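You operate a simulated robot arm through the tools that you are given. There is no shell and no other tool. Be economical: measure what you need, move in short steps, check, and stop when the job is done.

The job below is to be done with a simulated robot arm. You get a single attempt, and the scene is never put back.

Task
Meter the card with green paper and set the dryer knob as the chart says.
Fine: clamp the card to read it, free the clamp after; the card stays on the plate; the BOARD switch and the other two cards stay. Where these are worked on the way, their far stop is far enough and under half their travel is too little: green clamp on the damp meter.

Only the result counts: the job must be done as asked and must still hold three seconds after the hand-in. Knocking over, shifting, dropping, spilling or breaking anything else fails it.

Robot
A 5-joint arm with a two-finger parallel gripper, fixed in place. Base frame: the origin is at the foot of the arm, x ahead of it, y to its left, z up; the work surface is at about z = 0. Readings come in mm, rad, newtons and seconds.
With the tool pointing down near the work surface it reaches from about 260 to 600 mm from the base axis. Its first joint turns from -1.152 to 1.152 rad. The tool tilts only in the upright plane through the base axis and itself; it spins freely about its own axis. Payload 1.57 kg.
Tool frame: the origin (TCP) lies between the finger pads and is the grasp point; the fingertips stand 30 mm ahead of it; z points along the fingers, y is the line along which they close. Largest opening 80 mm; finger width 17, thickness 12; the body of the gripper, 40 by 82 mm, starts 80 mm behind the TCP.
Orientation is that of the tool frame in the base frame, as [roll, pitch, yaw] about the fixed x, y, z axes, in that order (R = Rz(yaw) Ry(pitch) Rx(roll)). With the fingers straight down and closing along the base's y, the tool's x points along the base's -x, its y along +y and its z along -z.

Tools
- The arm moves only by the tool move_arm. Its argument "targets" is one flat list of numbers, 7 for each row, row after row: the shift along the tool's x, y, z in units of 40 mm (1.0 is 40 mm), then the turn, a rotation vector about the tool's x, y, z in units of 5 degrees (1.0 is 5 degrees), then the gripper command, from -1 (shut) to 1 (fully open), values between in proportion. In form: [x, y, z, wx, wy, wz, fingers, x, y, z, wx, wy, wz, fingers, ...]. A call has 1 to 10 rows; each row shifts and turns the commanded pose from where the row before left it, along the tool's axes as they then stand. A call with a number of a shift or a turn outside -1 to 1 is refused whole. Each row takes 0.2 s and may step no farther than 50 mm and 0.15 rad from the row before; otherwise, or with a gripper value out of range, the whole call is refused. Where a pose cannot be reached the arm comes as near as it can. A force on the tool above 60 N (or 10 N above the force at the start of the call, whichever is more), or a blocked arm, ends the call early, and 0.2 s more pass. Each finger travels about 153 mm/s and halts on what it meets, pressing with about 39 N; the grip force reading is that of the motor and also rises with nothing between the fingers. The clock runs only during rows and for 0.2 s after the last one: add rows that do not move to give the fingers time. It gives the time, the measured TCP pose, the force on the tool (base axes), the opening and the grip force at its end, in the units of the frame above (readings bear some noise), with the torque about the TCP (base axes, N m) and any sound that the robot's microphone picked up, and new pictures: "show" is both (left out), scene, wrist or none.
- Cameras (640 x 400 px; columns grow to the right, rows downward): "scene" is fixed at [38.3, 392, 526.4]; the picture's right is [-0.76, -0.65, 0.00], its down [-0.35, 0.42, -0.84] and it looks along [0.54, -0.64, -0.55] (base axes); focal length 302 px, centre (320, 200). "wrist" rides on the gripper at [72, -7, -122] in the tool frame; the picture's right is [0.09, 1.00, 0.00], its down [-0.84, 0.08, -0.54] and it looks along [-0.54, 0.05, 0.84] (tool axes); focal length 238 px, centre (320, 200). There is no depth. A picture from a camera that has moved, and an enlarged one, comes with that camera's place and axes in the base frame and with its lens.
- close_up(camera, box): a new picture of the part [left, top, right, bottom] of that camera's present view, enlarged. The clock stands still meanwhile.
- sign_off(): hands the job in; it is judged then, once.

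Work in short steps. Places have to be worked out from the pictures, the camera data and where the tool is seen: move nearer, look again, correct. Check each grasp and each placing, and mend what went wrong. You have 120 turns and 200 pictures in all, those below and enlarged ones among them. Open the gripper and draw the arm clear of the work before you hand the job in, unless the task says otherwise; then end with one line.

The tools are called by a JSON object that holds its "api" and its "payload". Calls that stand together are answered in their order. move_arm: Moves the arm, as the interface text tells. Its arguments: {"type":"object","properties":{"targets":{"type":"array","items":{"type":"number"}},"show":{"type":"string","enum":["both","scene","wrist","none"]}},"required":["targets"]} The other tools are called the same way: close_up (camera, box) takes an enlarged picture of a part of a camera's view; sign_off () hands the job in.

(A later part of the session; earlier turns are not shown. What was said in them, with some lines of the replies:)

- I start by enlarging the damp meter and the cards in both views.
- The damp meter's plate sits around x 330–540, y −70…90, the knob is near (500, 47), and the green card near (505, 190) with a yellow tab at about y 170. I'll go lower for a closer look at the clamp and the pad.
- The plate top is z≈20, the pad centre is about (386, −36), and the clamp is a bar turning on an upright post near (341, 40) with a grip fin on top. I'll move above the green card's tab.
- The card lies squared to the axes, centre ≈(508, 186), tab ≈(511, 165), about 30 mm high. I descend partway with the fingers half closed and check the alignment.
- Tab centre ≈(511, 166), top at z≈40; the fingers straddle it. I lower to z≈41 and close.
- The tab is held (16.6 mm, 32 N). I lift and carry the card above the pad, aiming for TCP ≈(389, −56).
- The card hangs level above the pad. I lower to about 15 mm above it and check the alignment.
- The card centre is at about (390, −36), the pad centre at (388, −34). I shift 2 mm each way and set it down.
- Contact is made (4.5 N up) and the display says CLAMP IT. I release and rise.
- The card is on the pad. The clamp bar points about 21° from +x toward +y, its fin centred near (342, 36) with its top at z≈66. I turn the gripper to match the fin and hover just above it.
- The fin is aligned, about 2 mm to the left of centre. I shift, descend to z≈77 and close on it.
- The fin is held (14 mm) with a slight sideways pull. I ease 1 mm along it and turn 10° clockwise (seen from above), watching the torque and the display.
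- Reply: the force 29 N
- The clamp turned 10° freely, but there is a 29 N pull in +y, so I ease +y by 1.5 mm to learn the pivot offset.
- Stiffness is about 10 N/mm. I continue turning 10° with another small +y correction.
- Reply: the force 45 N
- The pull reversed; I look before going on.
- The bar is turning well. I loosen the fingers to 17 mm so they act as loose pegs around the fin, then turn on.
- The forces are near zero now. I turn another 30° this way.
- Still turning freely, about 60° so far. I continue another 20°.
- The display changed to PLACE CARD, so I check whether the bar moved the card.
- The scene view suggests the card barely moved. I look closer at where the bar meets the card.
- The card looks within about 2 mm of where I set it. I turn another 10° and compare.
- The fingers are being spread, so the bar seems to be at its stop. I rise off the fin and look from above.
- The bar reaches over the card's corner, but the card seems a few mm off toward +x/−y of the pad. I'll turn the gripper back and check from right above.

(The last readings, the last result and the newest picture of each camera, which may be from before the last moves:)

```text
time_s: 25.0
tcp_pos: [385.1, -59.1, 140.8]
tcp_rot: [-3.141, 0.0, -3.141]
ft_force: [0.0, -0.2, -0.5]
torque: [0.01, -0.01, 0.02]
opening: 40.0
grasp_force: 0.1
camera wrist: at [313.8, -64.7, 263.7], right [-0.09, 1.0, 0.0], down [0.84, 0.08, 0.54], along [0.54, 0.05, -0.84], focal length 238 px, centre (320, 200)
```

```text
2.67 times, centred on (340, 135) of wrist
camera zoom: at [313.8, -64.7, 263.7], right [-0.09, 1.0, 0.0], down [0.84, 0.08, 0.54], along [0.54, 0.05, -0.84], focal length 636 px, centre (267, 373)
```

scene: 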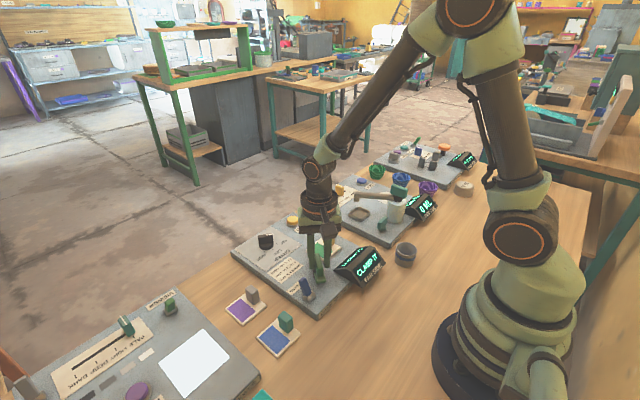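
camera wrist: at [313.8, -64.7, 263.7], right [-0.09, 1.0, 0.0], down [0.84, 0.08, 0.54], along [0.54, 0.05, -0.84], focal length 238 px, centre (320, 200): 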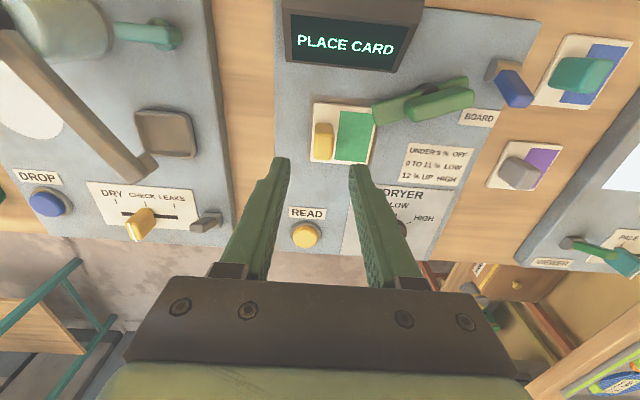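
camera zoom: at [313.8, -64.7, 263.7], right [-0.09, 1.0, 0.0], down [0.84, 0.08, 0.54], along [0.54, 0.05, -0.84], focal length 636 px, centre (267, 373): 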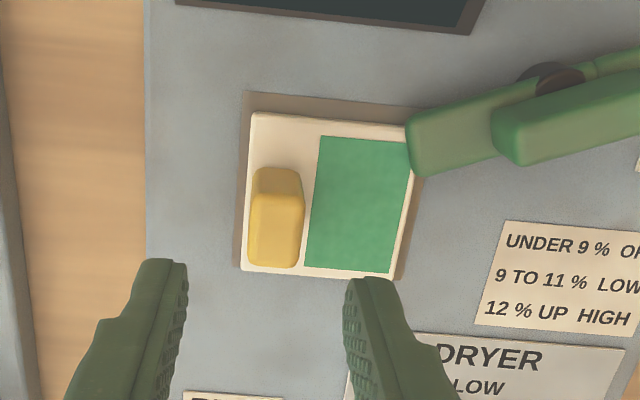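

Y looks centred, but the card sits about 4 mm too far in +x on the pad. I grasp the tab again to slide it −x, beginning with the descent and grasp.

{"api": "move_arm", "payload": {"targets": [-0.07, 0.08, 0.9, 0, 0, 0, 0, 0, 0, 0.7, 0, 0, 0, 0, 0, 0, 0.32, 0, 0, 0, 0, 0, 0, 0, 0, 0, 0, -0.4, 0, 0, 0, 0, 0, 0, -1, 0, 0, 0, 0, 0, 0, -1], "show": "wrist"}}

{"api": "close_up", "payload": {"camera": "wrist", "box": [240, 60, 440, 210]}}

```text
time_s: 26.4
tcp_pos: [388.9, -52.7, 63.6]
tcp_rot: [-3.141, -0.002, -3.141]
ft_force: [-0.1, -0.7, -0.1]
torque: [-0.02, 0.01, 0.01]
opening: 16.6
grasp_force: 31.7
camera wrist: at [316.2, -59.0, 186.9], right [-0.09, 1.0, 0.0], down [0.84, 0.08, 0.54], along [0.54, 0.05, -0.84], focal length 238 px, centre (320, 200)
```

wrist: 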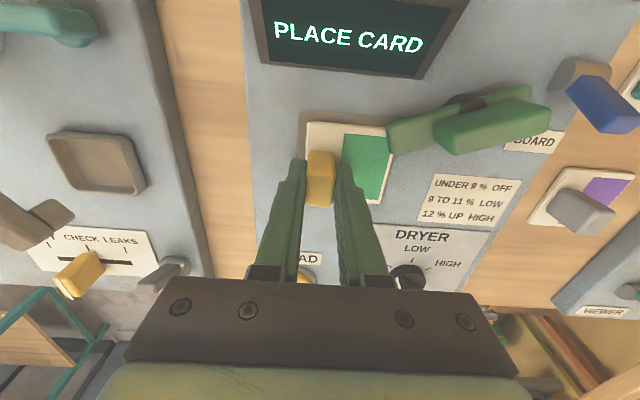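

```text
2.67 times, centred on (340, 135) of wrist
camera zoom: at [316.2, -59.0, 186.9], right [-0.09, 1.0, 0.0], down [0.84, 0.08, 0.54], along [0.54, 0.05, -0.84], focal length 636 px, centre (267, 373)
```

zoom: 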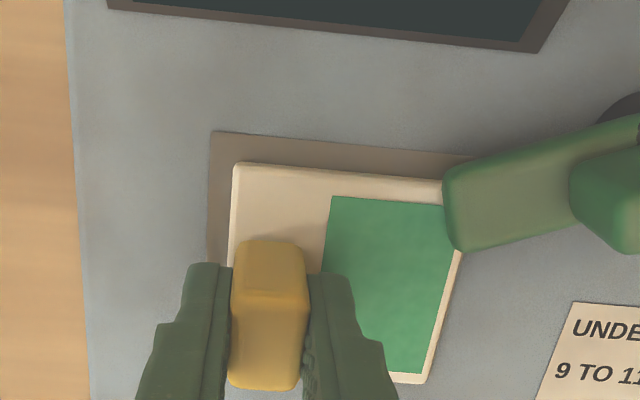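

The card is now about +3.5 mm in x and +3 mm in y from the pad centre. I slide it −x 3.5 and −y 3 and check the display.

{"api": "move_arm", "payload": {"targets": [0.045, -0.04, -0.02, 0, 0, 0, -1, 0.045, -0.035, 0, 0, 0, 0, -1, 0, 0, 0, 0, 0, 0, -1], "show": "wrist"}}

{"api": "close_up", "payload": {"camera": "wrist", "box": [240, 60, 440, 210]}}

{"api": "close_up", "payload": {"camera": "scene", "box": [290, 220, 370, 290]}}

```text
time_s: 27.2
tcp_pos: [385.3, -56.8, 65.9]
tcp_rot: [-3.141, 0.0, 3.141]
ft_force: [-0.6, -0.5, -0.9]
torque: [0.02, -0.04, -0.02]
opening: 16.7
grasp_force: 32.4
camera wrist: at [312.2, -62.3, 188.1], right [-0.09, 1.0, 0.0], down [0.84, 0.08, 0.54], along [0.54, 0.05, -0.84], focal length 238 px, centre (320, 200)
```

wrist: 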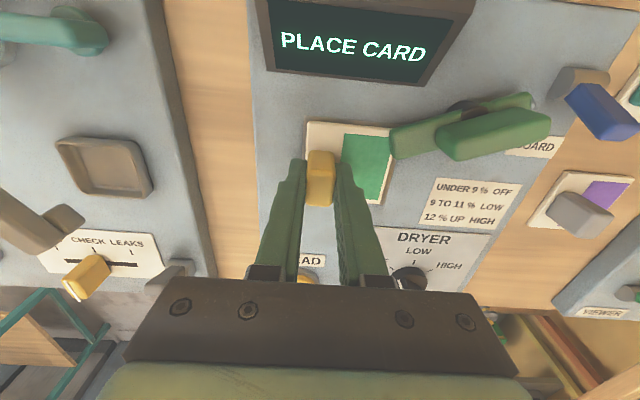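

```text
2.67 times, centred on (340, 135) of wrist
camera zoom: at [312.2, -62.3, 188.1], right [-0.09, 1.0, 0.0], down [0.84, 0.08, 0.54], along [0.54, 0.05, -0.84], focal length 636 px, centre (267, 373)
```

zoom: 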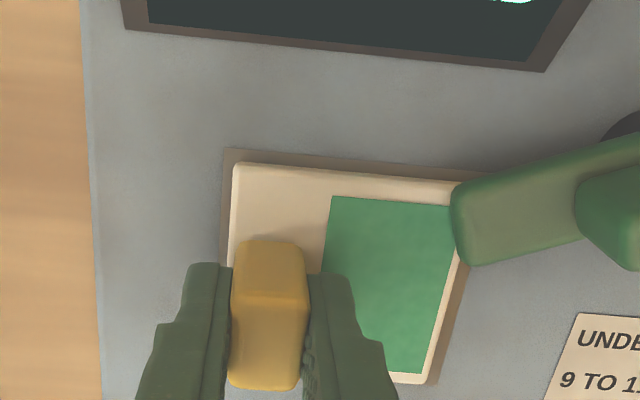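

```text
5.71 times, centred on (330, 255) of scene
camera zoom: at [38.3, 392.0, 526.4], right [-0.76, -0.65, 0.0], down [-0.35, 0.42, -0.84], along [0.54, -0.64, -0.55], focal length 1728 px, centre (263, -114)
```

zoom: 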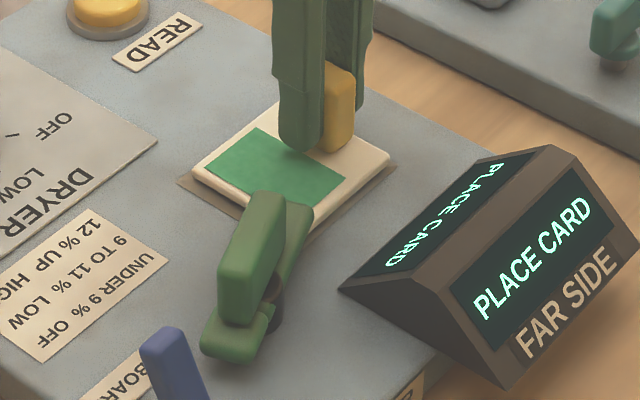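

The card is now centred but lifted about 2 mm. I set it down, release and look at the display.

{"api": "move_arm", "payload": {"targets": [0, 0, 0.065, 0, 0, 0, -1, 0, 0, 0, 0, 0, 0, -1, 0, 0, 0, 0, 0, 0, -0.2, 0, 0, 0, 0, 0, 0, -0.2], "show": "wrist"}}

```text
time_s: 28.2
tcp_pos: [384.3, -56.4, 62.1]
tcp_rot: [3.141, 0.001, -3.141]
ft_force: [-0.6, 0.2, -0.5]
torque: [0.01, 0.02, 0.03]
opening: 32.0
grasp_force: 0.0
camera wrist: at [312.4, -62.1, 185.0], right [-0.09, 1.0, 0.0], down [0.84, 0.08, 0.54], along [0.54, 0.05, -0.84], focal length 238 px, centre (320, 200)
```

wrist: 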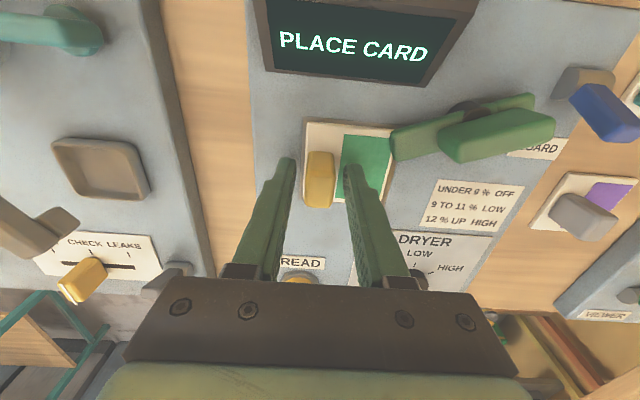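

Still PLACE CARD. I rise clear of everything and see whether it updates.

{"api": "move_arm", "payload": {"targets": [0, 0, -0.5, 0, 0, 0, -0.2, 0, 0, -1, 0, 0, 0, -0.2, 0, 0, -1, 0, 0, 0, -0.2, 0, 0, -0.5, 0, 0, 0, -0.2, 0, 0, 0, 0, 0, 0, -0.2], "show": "wrist"}}

{"api": "close_up", "payload": {"camera": "wrist", "box": [260, 20, 480, 190]}}

{"api": "close_up", "payload": {"camera": "scene", "box": [280, 220, 390, 300]}}

```text
time_s: 29.4
tcp_pos: [383.3, -56.2, 183.1]
tcp_rot: [-3.141, -0.001, -3.141]
ft_force: [0.2, -0.4, -0.2]
torque: [0.0, -0.02, 0.0]
opening: 32.0
grasp_force: 0.0
camera wrist: at [311.6, -62.3, 306.0], right [-0.09, 1.0, 0.0], down [0.84, 0.08, 0.54], along [0.54, 0.05, -0.84], focal length 238 px, centre (320, 200)
```

wrist: 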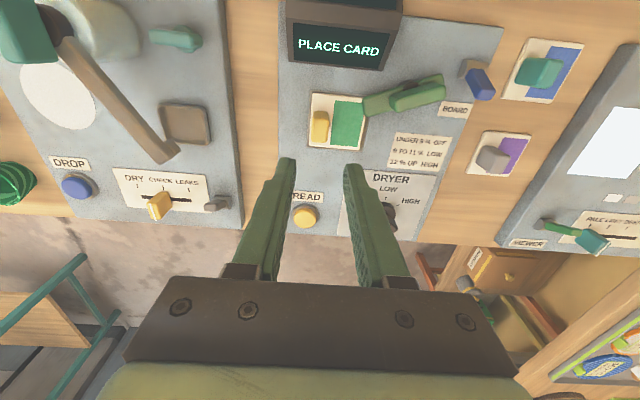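

```text
2.35 times, centred on (370, 105) of wrist
camera zoom: at [311.6, -62.3, 306.0], right [-0.09, 1.0, 0.0], down [0.84, 0.08, 0.54], along [0.54, 0.05, -0.84], focal length 561 px, centre (202, 424)
```

zoom: 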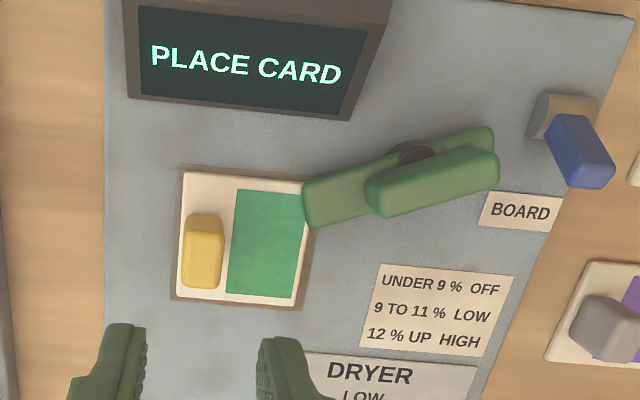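

```text
5.00 times, centred on (335, 260) of scene
camera zoom: at [38.3, 392.0, 526.4], right [-0.76, -0.65, 0.0], down [-0.35, 0.42, -0.84], along [0.54, -0.64, -0.55], focal length 1512 px, centre (245, -100)
```

zoom: 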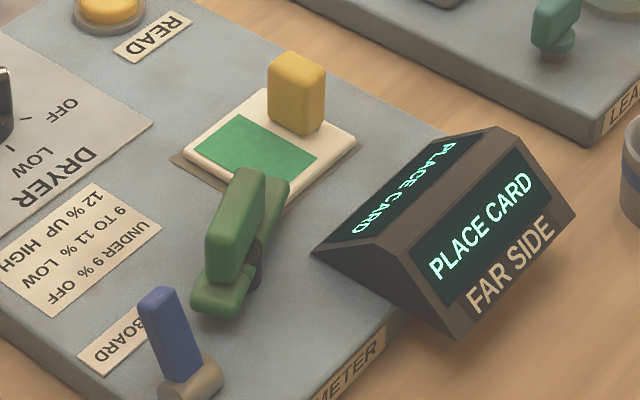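

The card is centred and the bar lies over its corner. The display may simply await READ, so I go above the READ button with closed fingers.

{"api": "move_arm", "payload": {"targets": [-0.8, -0.02, 0.3, 0, 0, 0, -1, -0.8, -0.02, 0.4, 0, 0, 0, -1, -0.8, -0.02, 0.4, 0, 0, 0, -1, -0.7, -0.02, 0.4, 0, 0, 0, -1], "show": "wrist"}}

{"api": "close_up", "payload": {"camera": "scene", "box": [250, 190, 350, 260]}}

```text
time_s: 30.4
tcp_pos: [508.4, -60.2, 123.6]
tcp_rot: [-3.14, 0.0, 3.141]
ft_force: [0.2, 0.9, 0.1]
torque: [0.01, 0.0, 0.01]
opening: 0.0
grasp_force: 21.7
camera wrist: at [435.6, -66.1, 247.0], right [-0.09, 1.0, 0.0], down [0.84, 0.08, 0.54], along [0.54, 0.05, -0.84], focal length 238 px, centre (320, 200)
```

wrist: 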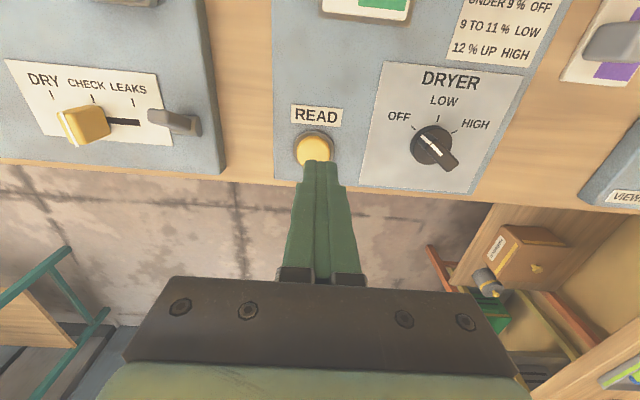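

```text
5.71 times, centred on (300, 225) of scene
camera zoom: at [38.3, 392.0, 526.4], right [-0.76, -0.65, 0.0], down [-0.35, 0.42, -0.84], along [0.54, -0.64, -0.55], focal length 1728 px, centre (434, 57)
```

zoom: 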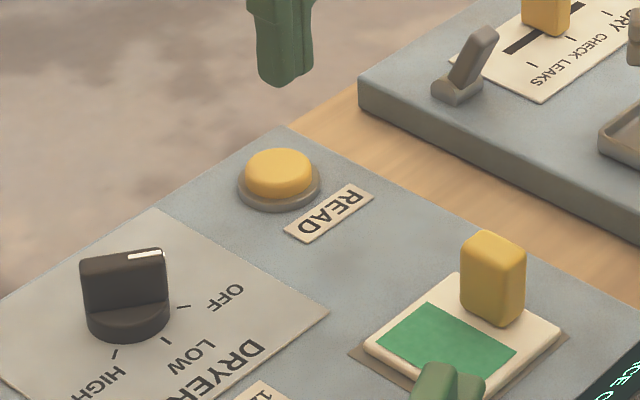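

READ sits at about (515, −61), top z≈35. I lower the closed tips onto it and press gently.

{"api": "move_arm", "payload": {"targets": [-0.16, -0.03, 0.7, 0, 0, 0, -1, 0, 0, 0.6, 0, 0, 0, -1, 0, 0, 0.1, 0, 0, 0, -1, 0, 0, 0.1, 0, 0, 0, -1], "show": "scene"}}

{"api": "close_up", "payload": {"camera": "scene", "box": [250, 190, 390, 290]}}

```text
time_s: 31.4
tcp_pos: [513.0, -60.8, 62.7]
tcp_rot: [3.141, 0.001, 3.141]
ft_force: [-1.6, -0.6, 2.2]
torque: [-0.02, 0.01, -0.02]
opening: 0.0
grasp_force: 21.5
```

scene: 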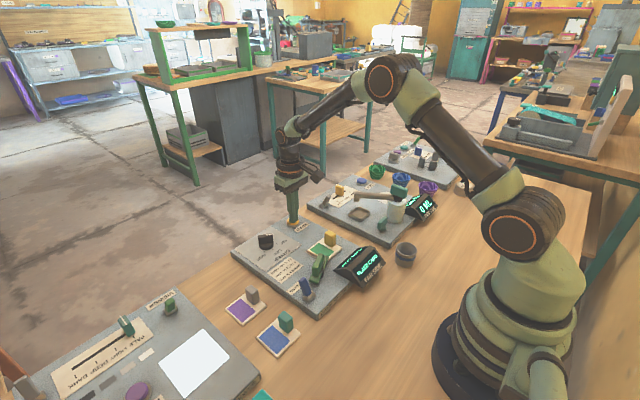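

```text
4.00 times, centred on (320, 240) of scene
camera zoom: at [38.3, 392.0, 526.4], right [-0.76, -0.65, 0.0], down [-0.35, 0.42, -0.84], along [0.54, -0.64, -0.55], focal length 1210 px, centre (320, 40)
```

zoom: 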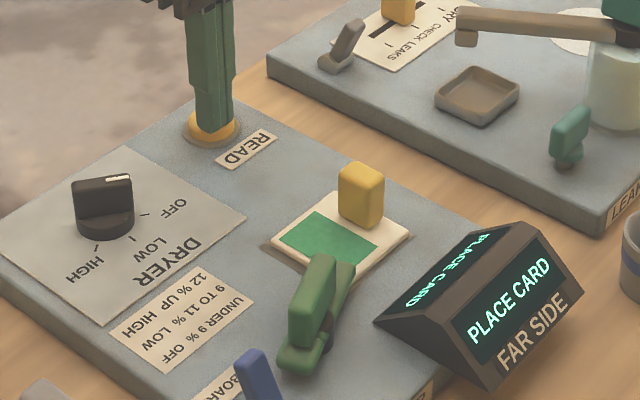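

The tips rest on the button (2 N). I press a few mm more.

{"api": "move_arm", "payload": {"targets": [0, 0, 0.1, 0, 0, 0, -1, 0, 0, 0.08, 0, 0, 0, -1, 0, 0, 0, 0, 0, 0, -1], "show": "none"}}

{"api": "close_up", "payload": {"camera": "scene", "box": [250, 190, 390, 290]}}

```text
time_s: 32.2
tcp_pos: [513.7, -60.9, 59.0]
tcp_rot: [3.141, -0.001, -3.141]
ft_force: [-24.5, -0.7, 51.7]
torque: [-0.07, 0.69, -0.03]
opening: 0.1
grasp_force: 20.8
heard: click
```

```text
4.00 times, centred on (320, 240) of scene
camera zoom: at [38.1, 392.0, 526.4], right [-0.76, -0.65, 0.0], down [-0.35, 0.42, -0.84], along [0.54, -0.64, -0.54], focal length 1210 px, centre (320, 40)
```

zoom: 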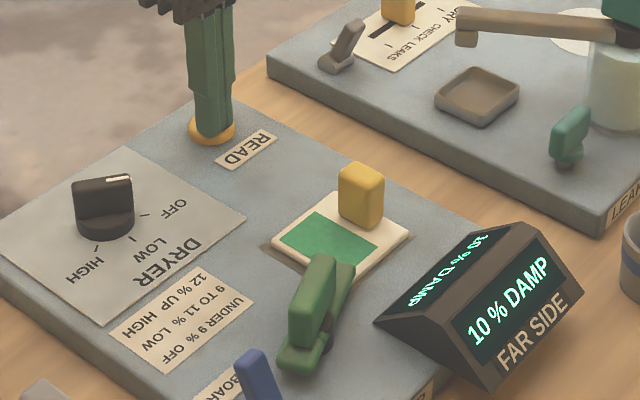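

Click, and the display reads 10 % DAMP. I release the button and verify the reading.

{"api": "move_arm", "payload": {"targets": [0, 0, -0.5, 0, 0, 0, -1, 0, 0, -0.8, 0, 0, 0, -1, 0.5, 0.5, -0.8, 0, 0, 0, -1, 0.8, 0.5, 0, 0, 0, 0, -0.5], "show": "wrist"}}

{"api": "close_up", "payload": {"camera": "scene", "box": [300, 220, 400, 300]}}

```text
time_s: 33.2
tcp_pos: [463.1, -21.9, 140.2]
tcp_rot: [-3.141, 0.0, 3.141]
ft_force: [0.2, -0.4, 0.0]
torque: [-0.02, 0.03, 0.02]
opening: 19.7
grasp_force: 0.0
camera wrist: at [389.8, -28.1, 263.2], right [-0.09, 1.0, 0.0], down [0.84, 0.08, 0.54], along [0.54, 0.05, -0.84], focal length 238 px, centre (320, 200)
```

wrist: 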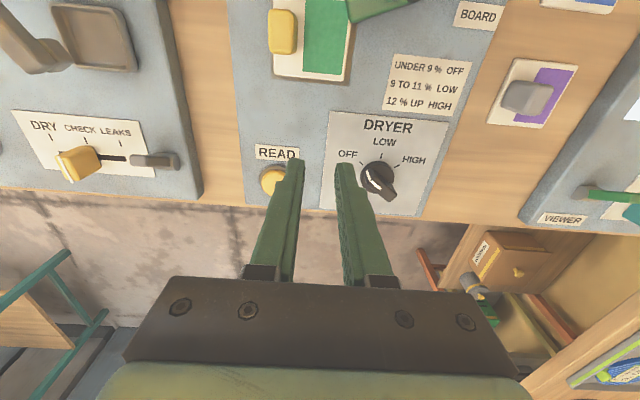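

```text
5.00 times, centred on (350, 260) of scene
camera zoom: at [38.4, 392.0, 526.4], right [-0.76, -0.65, 0.0], down [-0.35, 0.42, -0.84], along [0.54, -0.64, -0.55], focal length 1512 px, centre (170, -100)
```

zoom: 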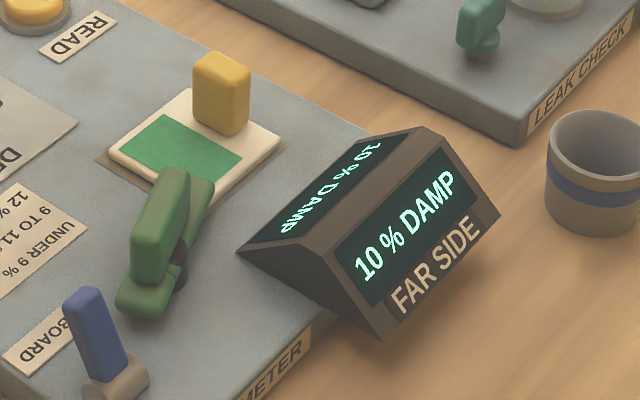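

The reading is 10 %, which the chart puts at LOW. Next the knob, so I look at its pointer and handle.

{"api": "close_up", "payload": {"camera": "wrist", "box": [320, 110, 460, 220]}}

{"api": "close_up", "payload": {"camera": "scene", "box": [230, 215, 310, 275]}}

```text
3.64 times, centred on (390, 165) of wrist
camera zoom: at [389.8, -28.1, 263.2], right [-0.09, 1.0, 0.0], down [0.84, 0.08, 0.54], along [0.54, 0.05, -0.84], focal length 867 px, centre (66, 327)
```

zoom: 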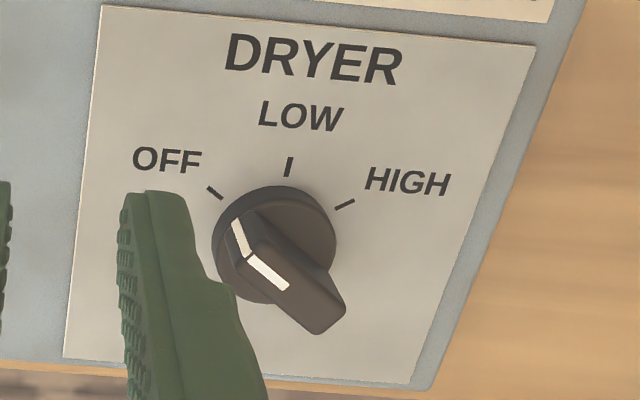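

```text
6.67 times, centred on (270, 245) of scene
camera zoom: at [38.4, 392.0, 526.4], right [-0.76, -0.65, 0.0], down [-0.35, 0.42, -0.84], along [0.54, -0.64, -0.55], focal length 2016 px, centre (653, -100)
```

zoom: 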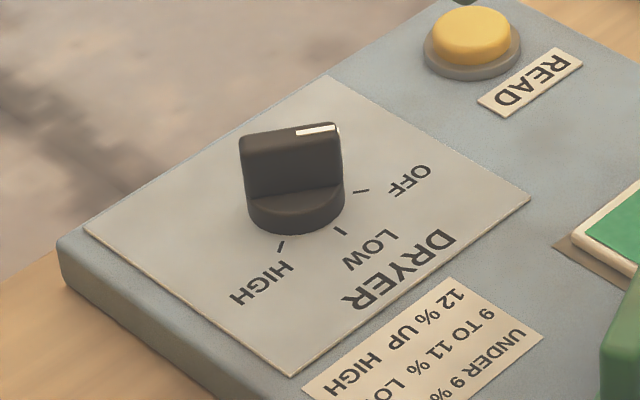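

The pointer is at OFF, about 55° from LOW; ticks give a knob centre of about (508, 47) and a bar top at z≈54. I go above it and turn the gripper to match the bar.

{"api": "move_arm", "payload": {"targets": [-0.375, 0.575, 0.2, 0, 0, 0, 0, -0.375, 0.575, 0.2, 0, 0, 0, 0, -0.375, 0.575, 0.2, 0, 0, 0, 0, 0, 0, 0, 0, 0, -1, 0, 0, 0, 0, 0, 0, -1, 0, 0, 0, 0, 0, 0, -1, 0, 0, 0, 0, 0, 0, -1, 0, 0, 0, 0, 0, 0, -1, 0, 0, 0, 0, 0, 0, -1, 0], "show": "none"}}

{"api": "move_arm", "payload": {"targets": [0, 0, 0, 0, 0, -1, 0, 0, 0, 0, 0, 0, -1, 0, 0, 0, 0, 0, 0, -1, 0, 0, 0, 0, 0, 0, -1, 0], "show": "wrist"}}

{"api": "close_up", "payload": {"camera": "wrist", "box": [220, 60, 420, 210]}}

```text
time_s: 35.2
tcp_pos: [507.1, 47.6, 115.1]
tcp_rot: [3.14, 0.001, -2.616]
ft_force: [0.4, 0.2, -0.6]
torque: [0.01, -0.01, 0.01]
opening: 39.8
grasp_force: 0.1
```

```text
time_s: 36.2
tcp_pos: [508.3, 48.6, 115.6]
tcp_rot: [-3.141, 0.0, -2.267]
ft_force: [0.3, 0.3, -0.2]
torque: [0.0, -0.01, 0.01]
opening: 39.9
grasp_force: 0.0
camera wrist: at [466.4, -10.8, 238.9], right [-0.82, 0.57, 0.0], down [0.48, 0.69, 0.54], along [0.31, 0.45, -0.84], focal length 238 px, centre (320, 200)
```

wrist: 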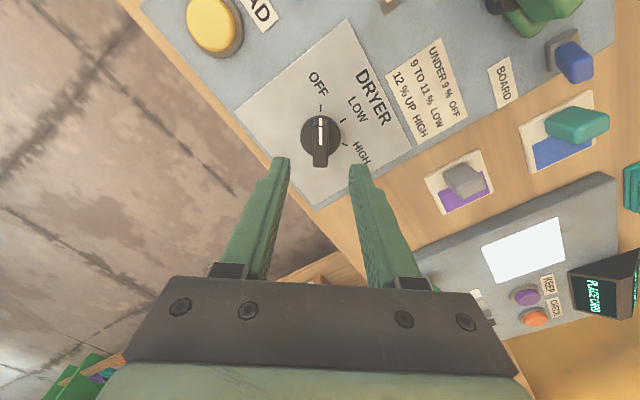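

```text
2.67 times, centred on (320, 135) of wrist
camera zoom: at [466.4, -10.8, 238.9], right [-0.82, 0.57, 0.0], down [0.48, 0.69, 0.54], along [0.31, 0.45, -0.84], focal length 636 px, centre (320, 373)
```

zoom: 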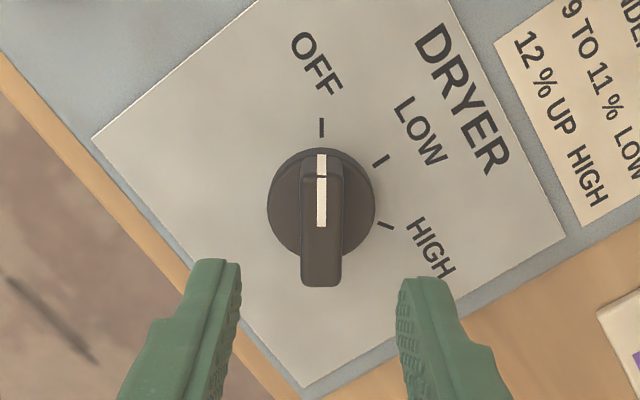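

Well aligned, with about 4° more turn needed to match the bar. I add it, descend to z≈67 and close.

{"api": "move_arm", "payload": {"targets": [0.06, 0, 0.4, 0, 0, -0.85, 0, 0, 0, 0.5, 0, 0, 0, 0, 0, 0, 0.3, 0, 0, 0, 0, 0, 0, 0, 0, 0, 0, -0.4, 0, 0, 0, 0, 0, 0, -1, 0, 0, 0, 0, 0, 0, -1], "show": "wrist"}}

```text
time_s: 37.6
tcp_pos: [506.6, 45.6, 66.6]
tcp_rot: [3.14, 0.001, -2.195]
ft_force: [3.9, -1.6, -2.6]
torque: [-0.25, 0.17, -0.02]
opening: 13.1
grasp_force: 30.3
camera wrist: at [469.0, -15.5, 190.1], right [-0.86, 0.51, 0.0], down [0.43, 0.72, 0.54], along [0.28, 0.47, -0.84], focal length 238 px, centre (320, 200)
```

wrist: 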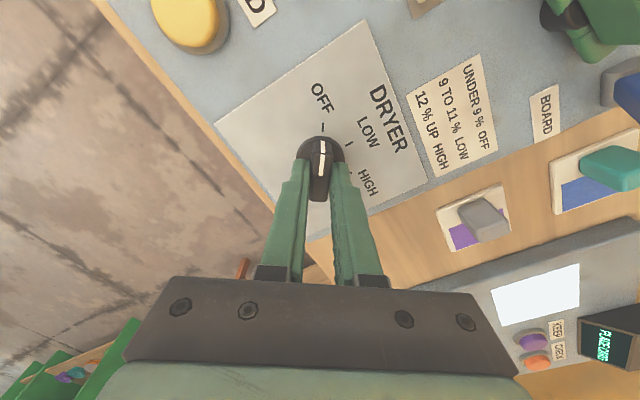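

The knob bar is gripped (13 mm). I turn it 20° clockwise and check the forces.

{"api": "move_arm", "payload": {"targets": [0, 0, 0, 0, 0, 1, -1, 0, 0, 0, 0, 0, 1, -1, 0, 0, 0, 0, 0, 1, -1, 0, 0, 0, 0, 0, 1, -1, 0, 0, 0, 0, 0, 0, -1], "show": "none"}}

```text
time_s: 38.8
tcp_pos: [506.2, 43.7, 66.6]
tcp_rot: [3.14, 0.001, -2.547]
ft_force: [12.1, -14.2, -16.6]
torque: [0.12, -0.74, 0.05]
opening: 13.2
grasp_force: 29.8
```

Forces are moderate. I ease 1 mm and turn another 20°.

{"api": "move_arm", "payload": {"targets": [0, -0.03, 0, 0, 0, 1, -1, 0, 0, 0, 0, 0, 1, -1, 0, 0, 0, 0, 0, 1, -1, 0, 0, 0, 0, 0, 1, -1, 0, 0, 0, 0, 0, 0, -1], "show": "none"}}

```text
time_s: 40.0
tcp_pos: [506.2, 46.2, 67.7]
tcp_rot: [3.141, -0.002, -2.893]
ft_force: [2.1, 7.2, -9.9]
torque: [0.2, -0.45, -0.02]
opening: 12.6
grasp_force: 29.5
```

The grip holds; 14.2° remain to bring the bar along x, which is LOW.

{"api": "move_arm", "payload": {"targets": [0, 0, 0, 0, 0, 1, -1, 0, 0, 0, 0, 0, 1, -1, 0, 0, 0, 0, 0, 0.85, -1, 0, 0, 0, 0, 0, 0, -1], "show": "wrist"}}

{"api": "close_up", "payload": {"camera": "wrist", "box": [250, 90, 390, 210]}}

```text
time_s: 41.0
tcp_pos: [506.4, 45.1, 67.5]
tcp_rot: [-3.14, -0.003, -3.141]
ft_force: [-7.0, 12.5, -3.5]
torque: [0.29, -0.76, -0.04]
opening: 12.6
grasp_force: 30.6
camera wrist: at [434.7, 39.0, 190.4], right [-0.09, 1.0, 0.0], down [0.84, 0.08, 0.54], along [0.54, 0.05, -0.84], focal length 238 px, centre (320, 200)
```

wrist: 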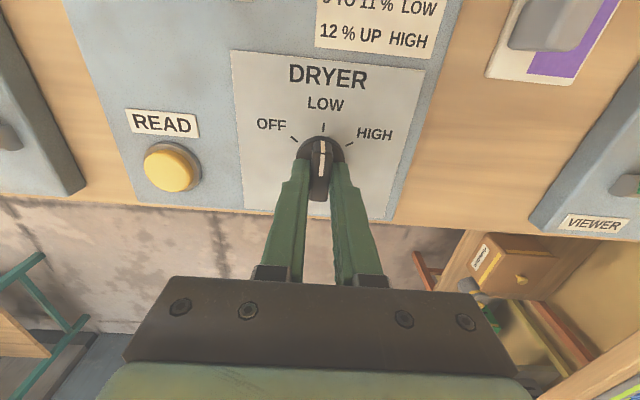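

```text
3.33 times, centred on (320, 150) of wrist
camera zoom: at [434.7, 39.0, 190.4], right [-0.09, 1.0, 0.0], down [0.84, 0.08, 0.54], along [0.54, 0.05, -0.84], focal length 794 px, centre (320, 367)
```

zoom: 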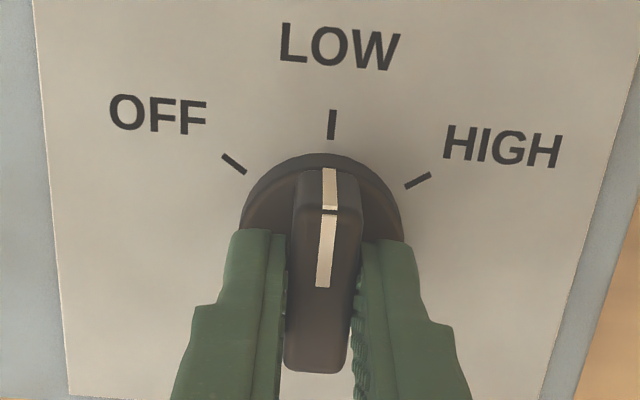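

Pointer on LOW. I open the fingers and rise.

{"api": "move_arm", "payload": {"targets": [0, 0, 0, 0, 0, 0, -0.3, 0, 0, 0, 0, 0, 0, -0.1, 0, 0, -0.6, 0, 0, 0, -0.1, 0, 0, -1, 0, 0, 0, 0, 0.5, 0, -0.6, 0, 0, 0, 0], "show": "wrist"}}

{"api": "close_up", "payload": {"camera": "wrist", "box": [250, 80, 390, 200]}}

{"api": "close_up", "payload": {"camera": "scene", "box": [230, 210, 400, 310]}}

```text
time_s: 42.2
tcp_pos: [487.0, 45.3, 155.2]
tcp_rot: [3.141, 0.001, 3.141]
ft_force: [0.3, -0.1, -0.6]
torque: [-0.02, 0.01, 0.0]
opening: 40.1
grasp_force: 0.0
camera wrist: at [414.5, 40.8, 278.7], right [-0.09, 1.0, 0.0], down [0.84, 0.08, 0.54], along [0.54, 0.05, -0.84], focal length 238 px, centre (320, 200)
```

wrist: 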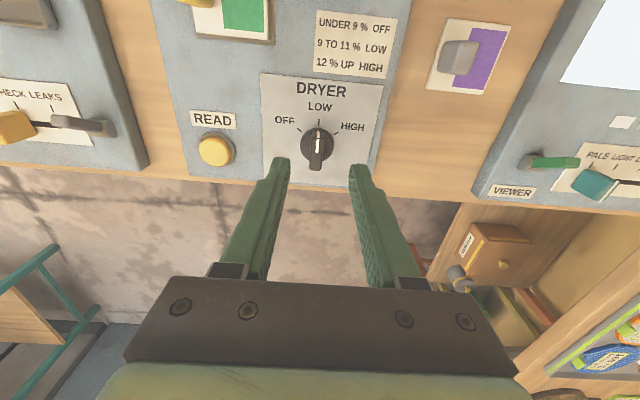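

```text
3.33 times, centred on (320, 140) of wrist
camera zoom: at [414.5, 40.8, 278.7], right [-0.09, 1.0, 0.0], down [0.84, 0.08, 0.54], along [0.54, 0.05, -0.84], focal length 794 px, centre (320, 400)
```

zoom: 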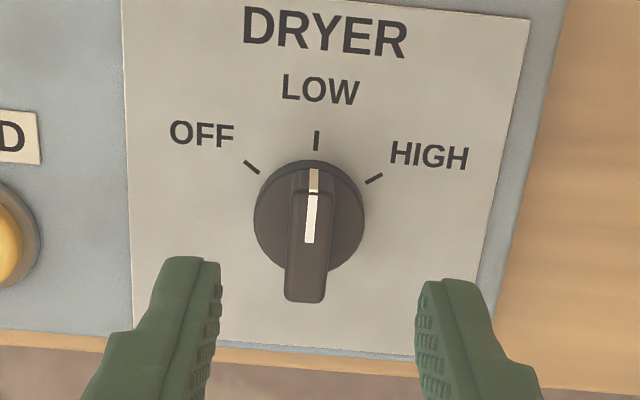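

```text
3.76 times, centred on (315, 260) of scene
camera zoom: at [38.4, 392.0, 526.4], right [-0.76, -0.65, 0.0], down [-0.35, 0.42, -0.84], along [0.54, -0.64, -0.55], focal length 1139 px, centre (339, -26)
```

zoom: 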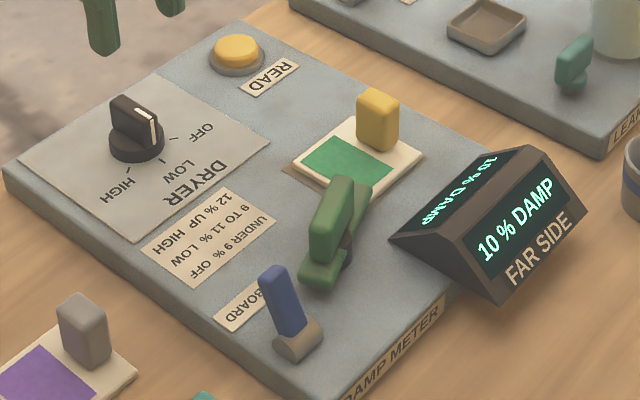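

The knob is set on LOW. Now I free the clamp: back above its fin, turning the gripper to the bar's present direction.

{"api": "move_arm", "payload": {"targets": [0.9, -0.06, 0, 0, 0, 0, -0.2, 0.9, -0.06, 0, 0, 0, 0, -0.2, 0.9, -0.06, 0, 0, 0, 0, -0.2, 0.93, -0.06, 0, 0, 0, 0, -0.2, 0, 0, 0, 0, 0, 1, -0.2, 0, 0, 0, 0, 0, 1, -0.2, 0, 0, 0, 0, 0, 1, -0.2, 0, 0, 0, 0, 0, 1, -0.2, 0, 0, 0, 0, 0, 1, -0.2, 0, 0, 0, 0, 0, 1, -0.2], "show": "none"}}

{"api": "move_arm", "payload": {"targets": [0, 0, 0, 0, 0, 1, -0.2, 0, 0, 0, 0, 0, 1, -0.2, 0, 0, 0, 0, 0, 1, -0.2, 0, 0, 0, 0, 0, 1, -0.2, 0, 0, 0, 0, 0, 1, -0.2, 0, 0, 0.5, 0, 0, 1, -0.2, 0, 0, 0.6, 0, 0, 1, -0.2], "show": "wrist"}}

{"api": "close_up", "payload": {"camera": "wrist", "box": [220, 60, 420, 210]}}

```text
time_s: 44.4
tcp_pos: [341.4, 34.5, 155.6]
tcp_rot: [3.141, 0.0, 2.616]
ft_force: [0.2, 0.6, 0.1]
torque: [-0.04, 0.0, 0.02]
opening: 31.9
grasp_force: 0.1
```

```text
time_s: 46.0
tcp_pos: [341.4, 35.7, 110.6]
tcp_rot: [-3.141, 0.0, 2.007]
ft_force: [0.2, -0.5, 0.4]
torque: [0.0, 0.03, 0.0]
opening: 32.0
grasp_force: 0.0
camera wrist: at [305.7, 98.7, 234.0], right [0.86, 0.5, 0.0], down [0.42, -0.73, 0.54], along [0.27, -0.47, -0.84], focal length 238 px, centre (320, 200)
```

wrist: 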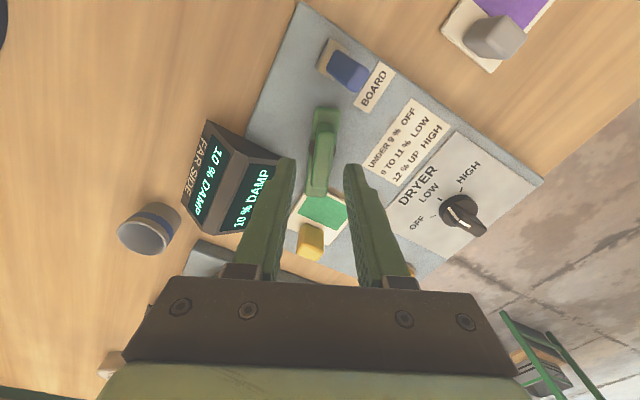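

```text
2.67 times, centred on (320, 135) of wrist
camera zoom: at [305.7, 98.7, 234.0], right [0.86, 0.5, 0.0], down [0.42, -0.73, 0.54], along [0.27, -0.47, -0.84], focal length 636 px, centre (320, 373)
```

zoom: 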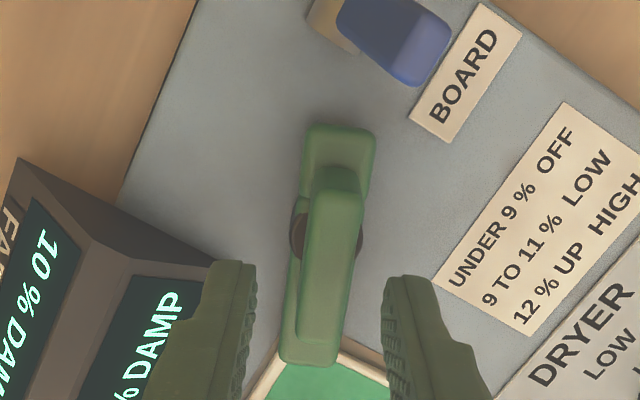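

Aligned within a few degrees, with the fin 2.5 mm to the right. I adjust, descend and close the fingers loosely about it.

{"api": "move_arm", "payload": {"targets": [0, 0.06, 0.4, 0, 0, 0.4, -0.2, 0, 0, 0.42, 0, 0, 0, -0.2, 0, 0, 0, 0, 0, 0, -0.57, 0, 0, 0, 0, 0, 0, -0.57], "show": "wrist"}}

```text
time_s: 47.0
tcp_pos: [345.7, 36.9, 79.4]
tcp_rot: [-3.141, -0.001, 1.972]
ft_force: [0.6, -0.2, -0.4]
torque: [0.02, -0.04, 0.0]
opening: 17.1
grasp_force: 0.1
camera wrist: at [310.3, 101.2, 202.5], right [0.88, 0.47, 0.0], down [0.4, -0.74, 0.54], along [0.26, -0.48, -0.84], focal length 238 px, centre (320, 200)
```

wrist: 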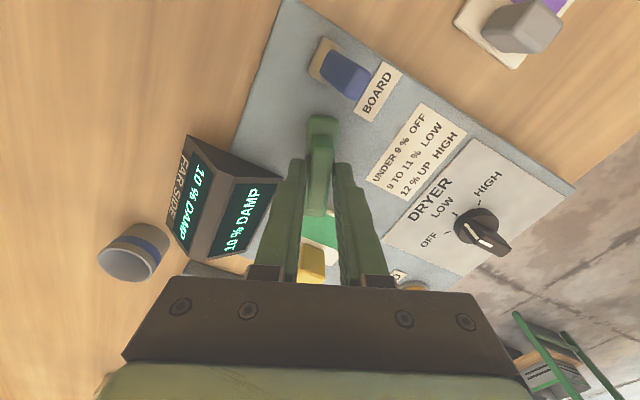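

I turn it back counterclockwise by 45°.

{"api": "move_arm", "payload": {"targets": [0, 0, 0, 0, 0, -1, -0.57, 0, 0, 0, 0, 0, -1, -0.57, 0, 0, 0, 0, 0, -1, -0.57, 0, 0, 0, 0, 0, -1, -0.57, 0, 0, 0, 0, 0, -1, -0.57, 0, 0, 0, 0, 0, -1, -0.57, 0, 0, 0, 0, 0, -1, -0.57, 0, 0, 0, 0, 0, -1, -0.57, 0, 0, 0, 0, 0, -1, -0.57, 0, 0, 0, 0, 0, 0, -0.57], "show": "wrist"}}

{"api": "close_up", "payload": {"camera": "scene", "box": [260, 200, 400, 300]}}

```text
time_s: 49.2
tcp_pos: [344.1, 36.5, 79.1]
tcp_rot: [-3.141, -0.002, 2.76]
ft_force: [-2.4, -1.9, -0.9]
torque: [-0.02, 0.02, -0.01]
opening: 18.8
grasp_force: 1.3
camera wrist: at [274.5, 57.6, 201.8], right [0.29, 0.96, 0.0], down [0.81, -0.24, 0.54], along [0.52, -0.16, -0.84], focal length 238 px, centre (320, 200)
```

wrist: 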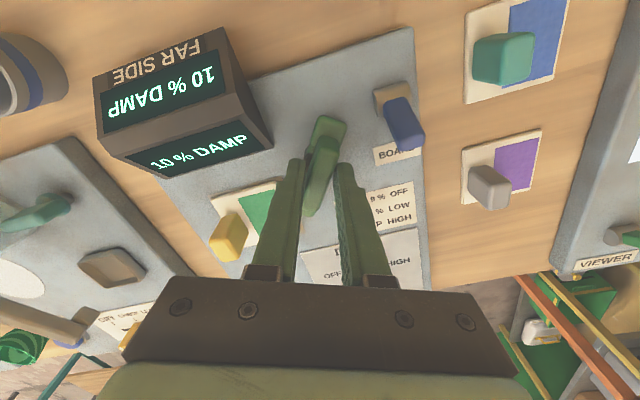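

```text
4.00 times, centred on (330, 250) of scene
camera zoom: at [38.3, 392.0, 526.4], right [-0.76, -0.65, 0.0], down [-0.35, 0.42, -0.84], along [0.54, -0.64, -0.55], focal length 1210 px, centre (280, 0)
```

zoom: 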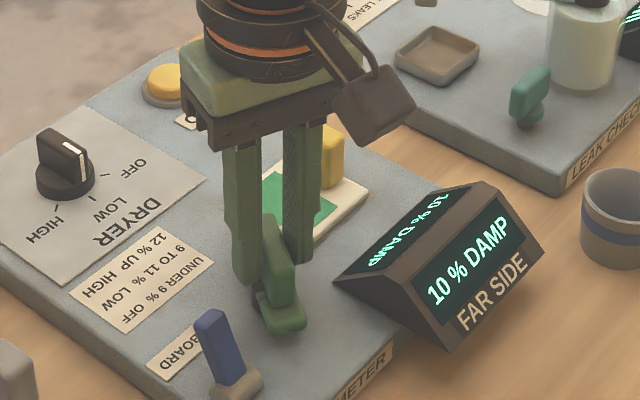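

It follows. I turn another 50° toward the start position.

{"api": "move_arm", "payload": {"targets": [0, 0, 0, 0, 0, -1, -0.57, 0, 0, 0, 0, 0, -1, -0.57, 0, 0, 0, 0, 0, -1, -0.57, 0, 0, 0, 0, 0, -1, -0.57, 0, 0, 0, 0, 0, -1, -0.57, 0, 0, 0, 0, 0, -1, -0.57, 0, 0, 0, 0, 0, -1, -0.57, 0, 0, 0, 0, 0, -1, -0.57, 0, 0, 0, 0, 0, -1, -0.57, 0, 0, 0, 0, 0, -1, -0.57], "show": "wrist"}}

{"api": "close_up", "payload": {"camera": "scene", "box": [260, 200, 400, 300]}}

```text
time_s: 51.4
tcp_pos: [344.3, 35.8, 78.1]
tcp_rot: [3.14, 0.001, -2.651]
ft_force: [0.7, -1.6, -0.2]
torque: [-0.04, 0.01, -0.01]
opening: 18.8
grasp_force: 0.8
camera wrist: at [283.9, -2.9, 201.5], right [-0.55, 0.83, 0.0], down [0.7, 0.46, 0.54], along [0.45, 0.3, -0.84], focal length 238 px, centre (320, 200)
```

wrist: 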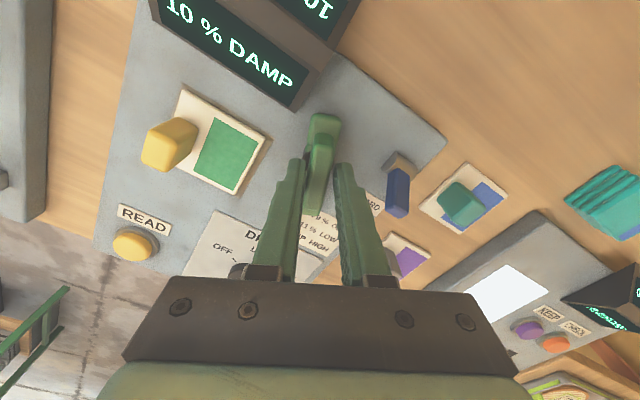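

```text
4.00 times, centred on (330, 250) of scene
camera zoom: at [38.3, 392.0, 526.4], right [-0.76, -0.65, 0.0], down [-0.35, 0.42, -0.84], along [0.54, -0.64, -0.55], focal length 1210 px, centre (280, 0)
```

zoom: 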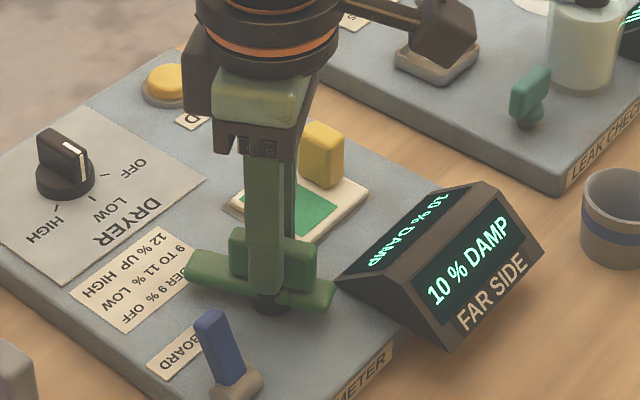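

The clamp is back in its original open position. I open the fingers and retreat upward.

{"api": "move_arm", "payload": {"targets": [0, 0, 0, 0, 0, 0.8, -0.3, 0, 0, 0, 0, 0, 0, -0.1, 0, 0, -0.6, 0, 0, 0, 0, 0, 0, -1, 0, 0, 0, 0, 0, 0, -1, 0, 0, 0, 0.5, 0, 0, -1, 0, 0, 0, 0.5, 0, 0, -1, 0, 0, 0, 0.5], "show": "both"}}

{"api": "close_up", "payload": {"camera": "scene", "box": [190, 200, 400, 350]}}

{"api": "close_up", "payload": {"camera": "wrist", "box": [180, 20, 420, 200]}}

```text
time_s: 53.0
tcp_pos: [345.2, 36.6, 265.5]
tcp_rot: [-3.141, 0.0, -2.724]
ft_force: [0.0, 0.6, 0.3]
torque: [0.01, -0.01, -0.01]
opening: 59.8
grasp_force: 0.2
camera wrist: at [282.4, 1.6, 387.7], right [-0.49, 0.87, 0.0], down [0.73, 0.41, 0.54], along [0.47, 0.27, -0.84], focal length 238 px, centre (320, 200)
```

scene: 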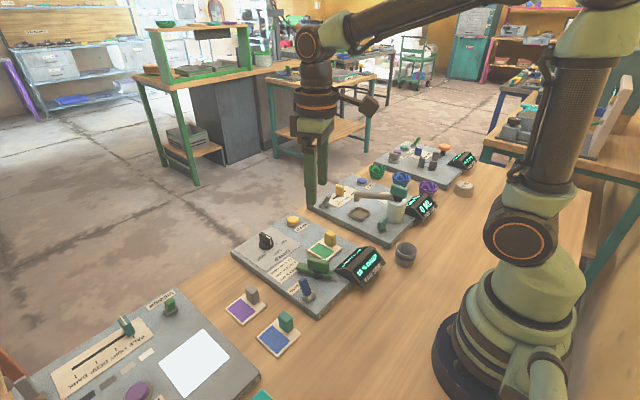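
wrist: 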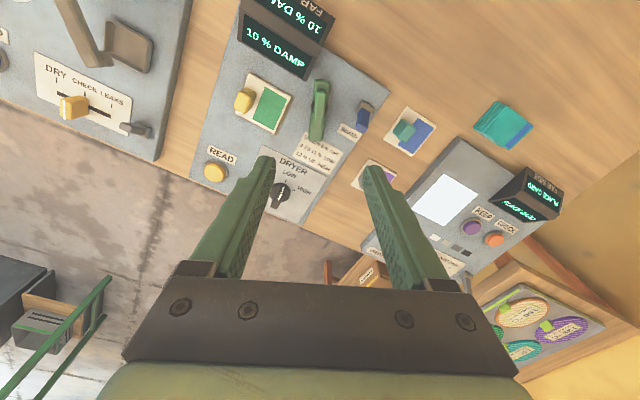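

```text
2.67 times, centred on (295, 275) of scene
camera zoom: at [38.3, 392.0, 526.4], right [-0.76, -0.65, 0.0], down [-0.35, 0.42, -0.84], along [0.54, -0.64, -0.55], focal length 807 px, centre (387, 0)
```

zoom: 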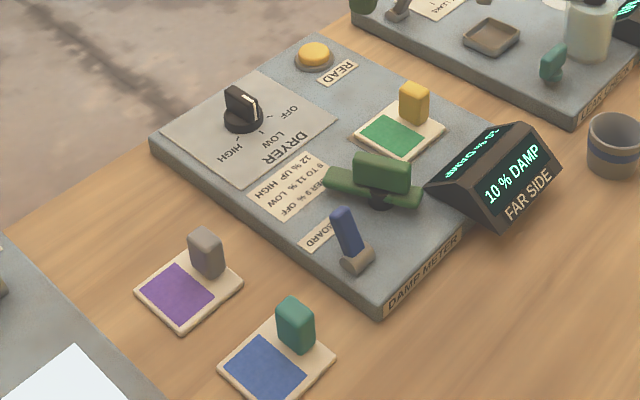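

```text
2.22 times, centred on (300, 110) of wrist
camera zoom: at [282.4, 1.6, 387.7], right [-0.49, 0.87, 0.0], down [0.73, 0.41, 0.54], along [0.47, 0.27, -0.84], focal length 530 px, centre (364, 400)
```

zoom: 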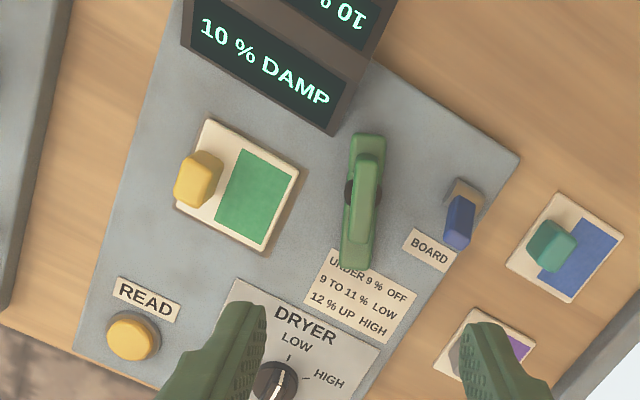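

The card was read at 10 % and is still on the plate. The clamp is free, the knob is on LOW, everything else is untouched and the arm is clear, so I hand in.

{"api": "sign_off", "payload": {}}

```text
The job is handed in.
```

The green-paper card read 10 % damp, so I set the dryer knob to LOW; the clamp is freed and the card is still on the plate. One doubt: the display showed PLACE CARD while the card was clamped, until I pressed READ and it gave 10 %.
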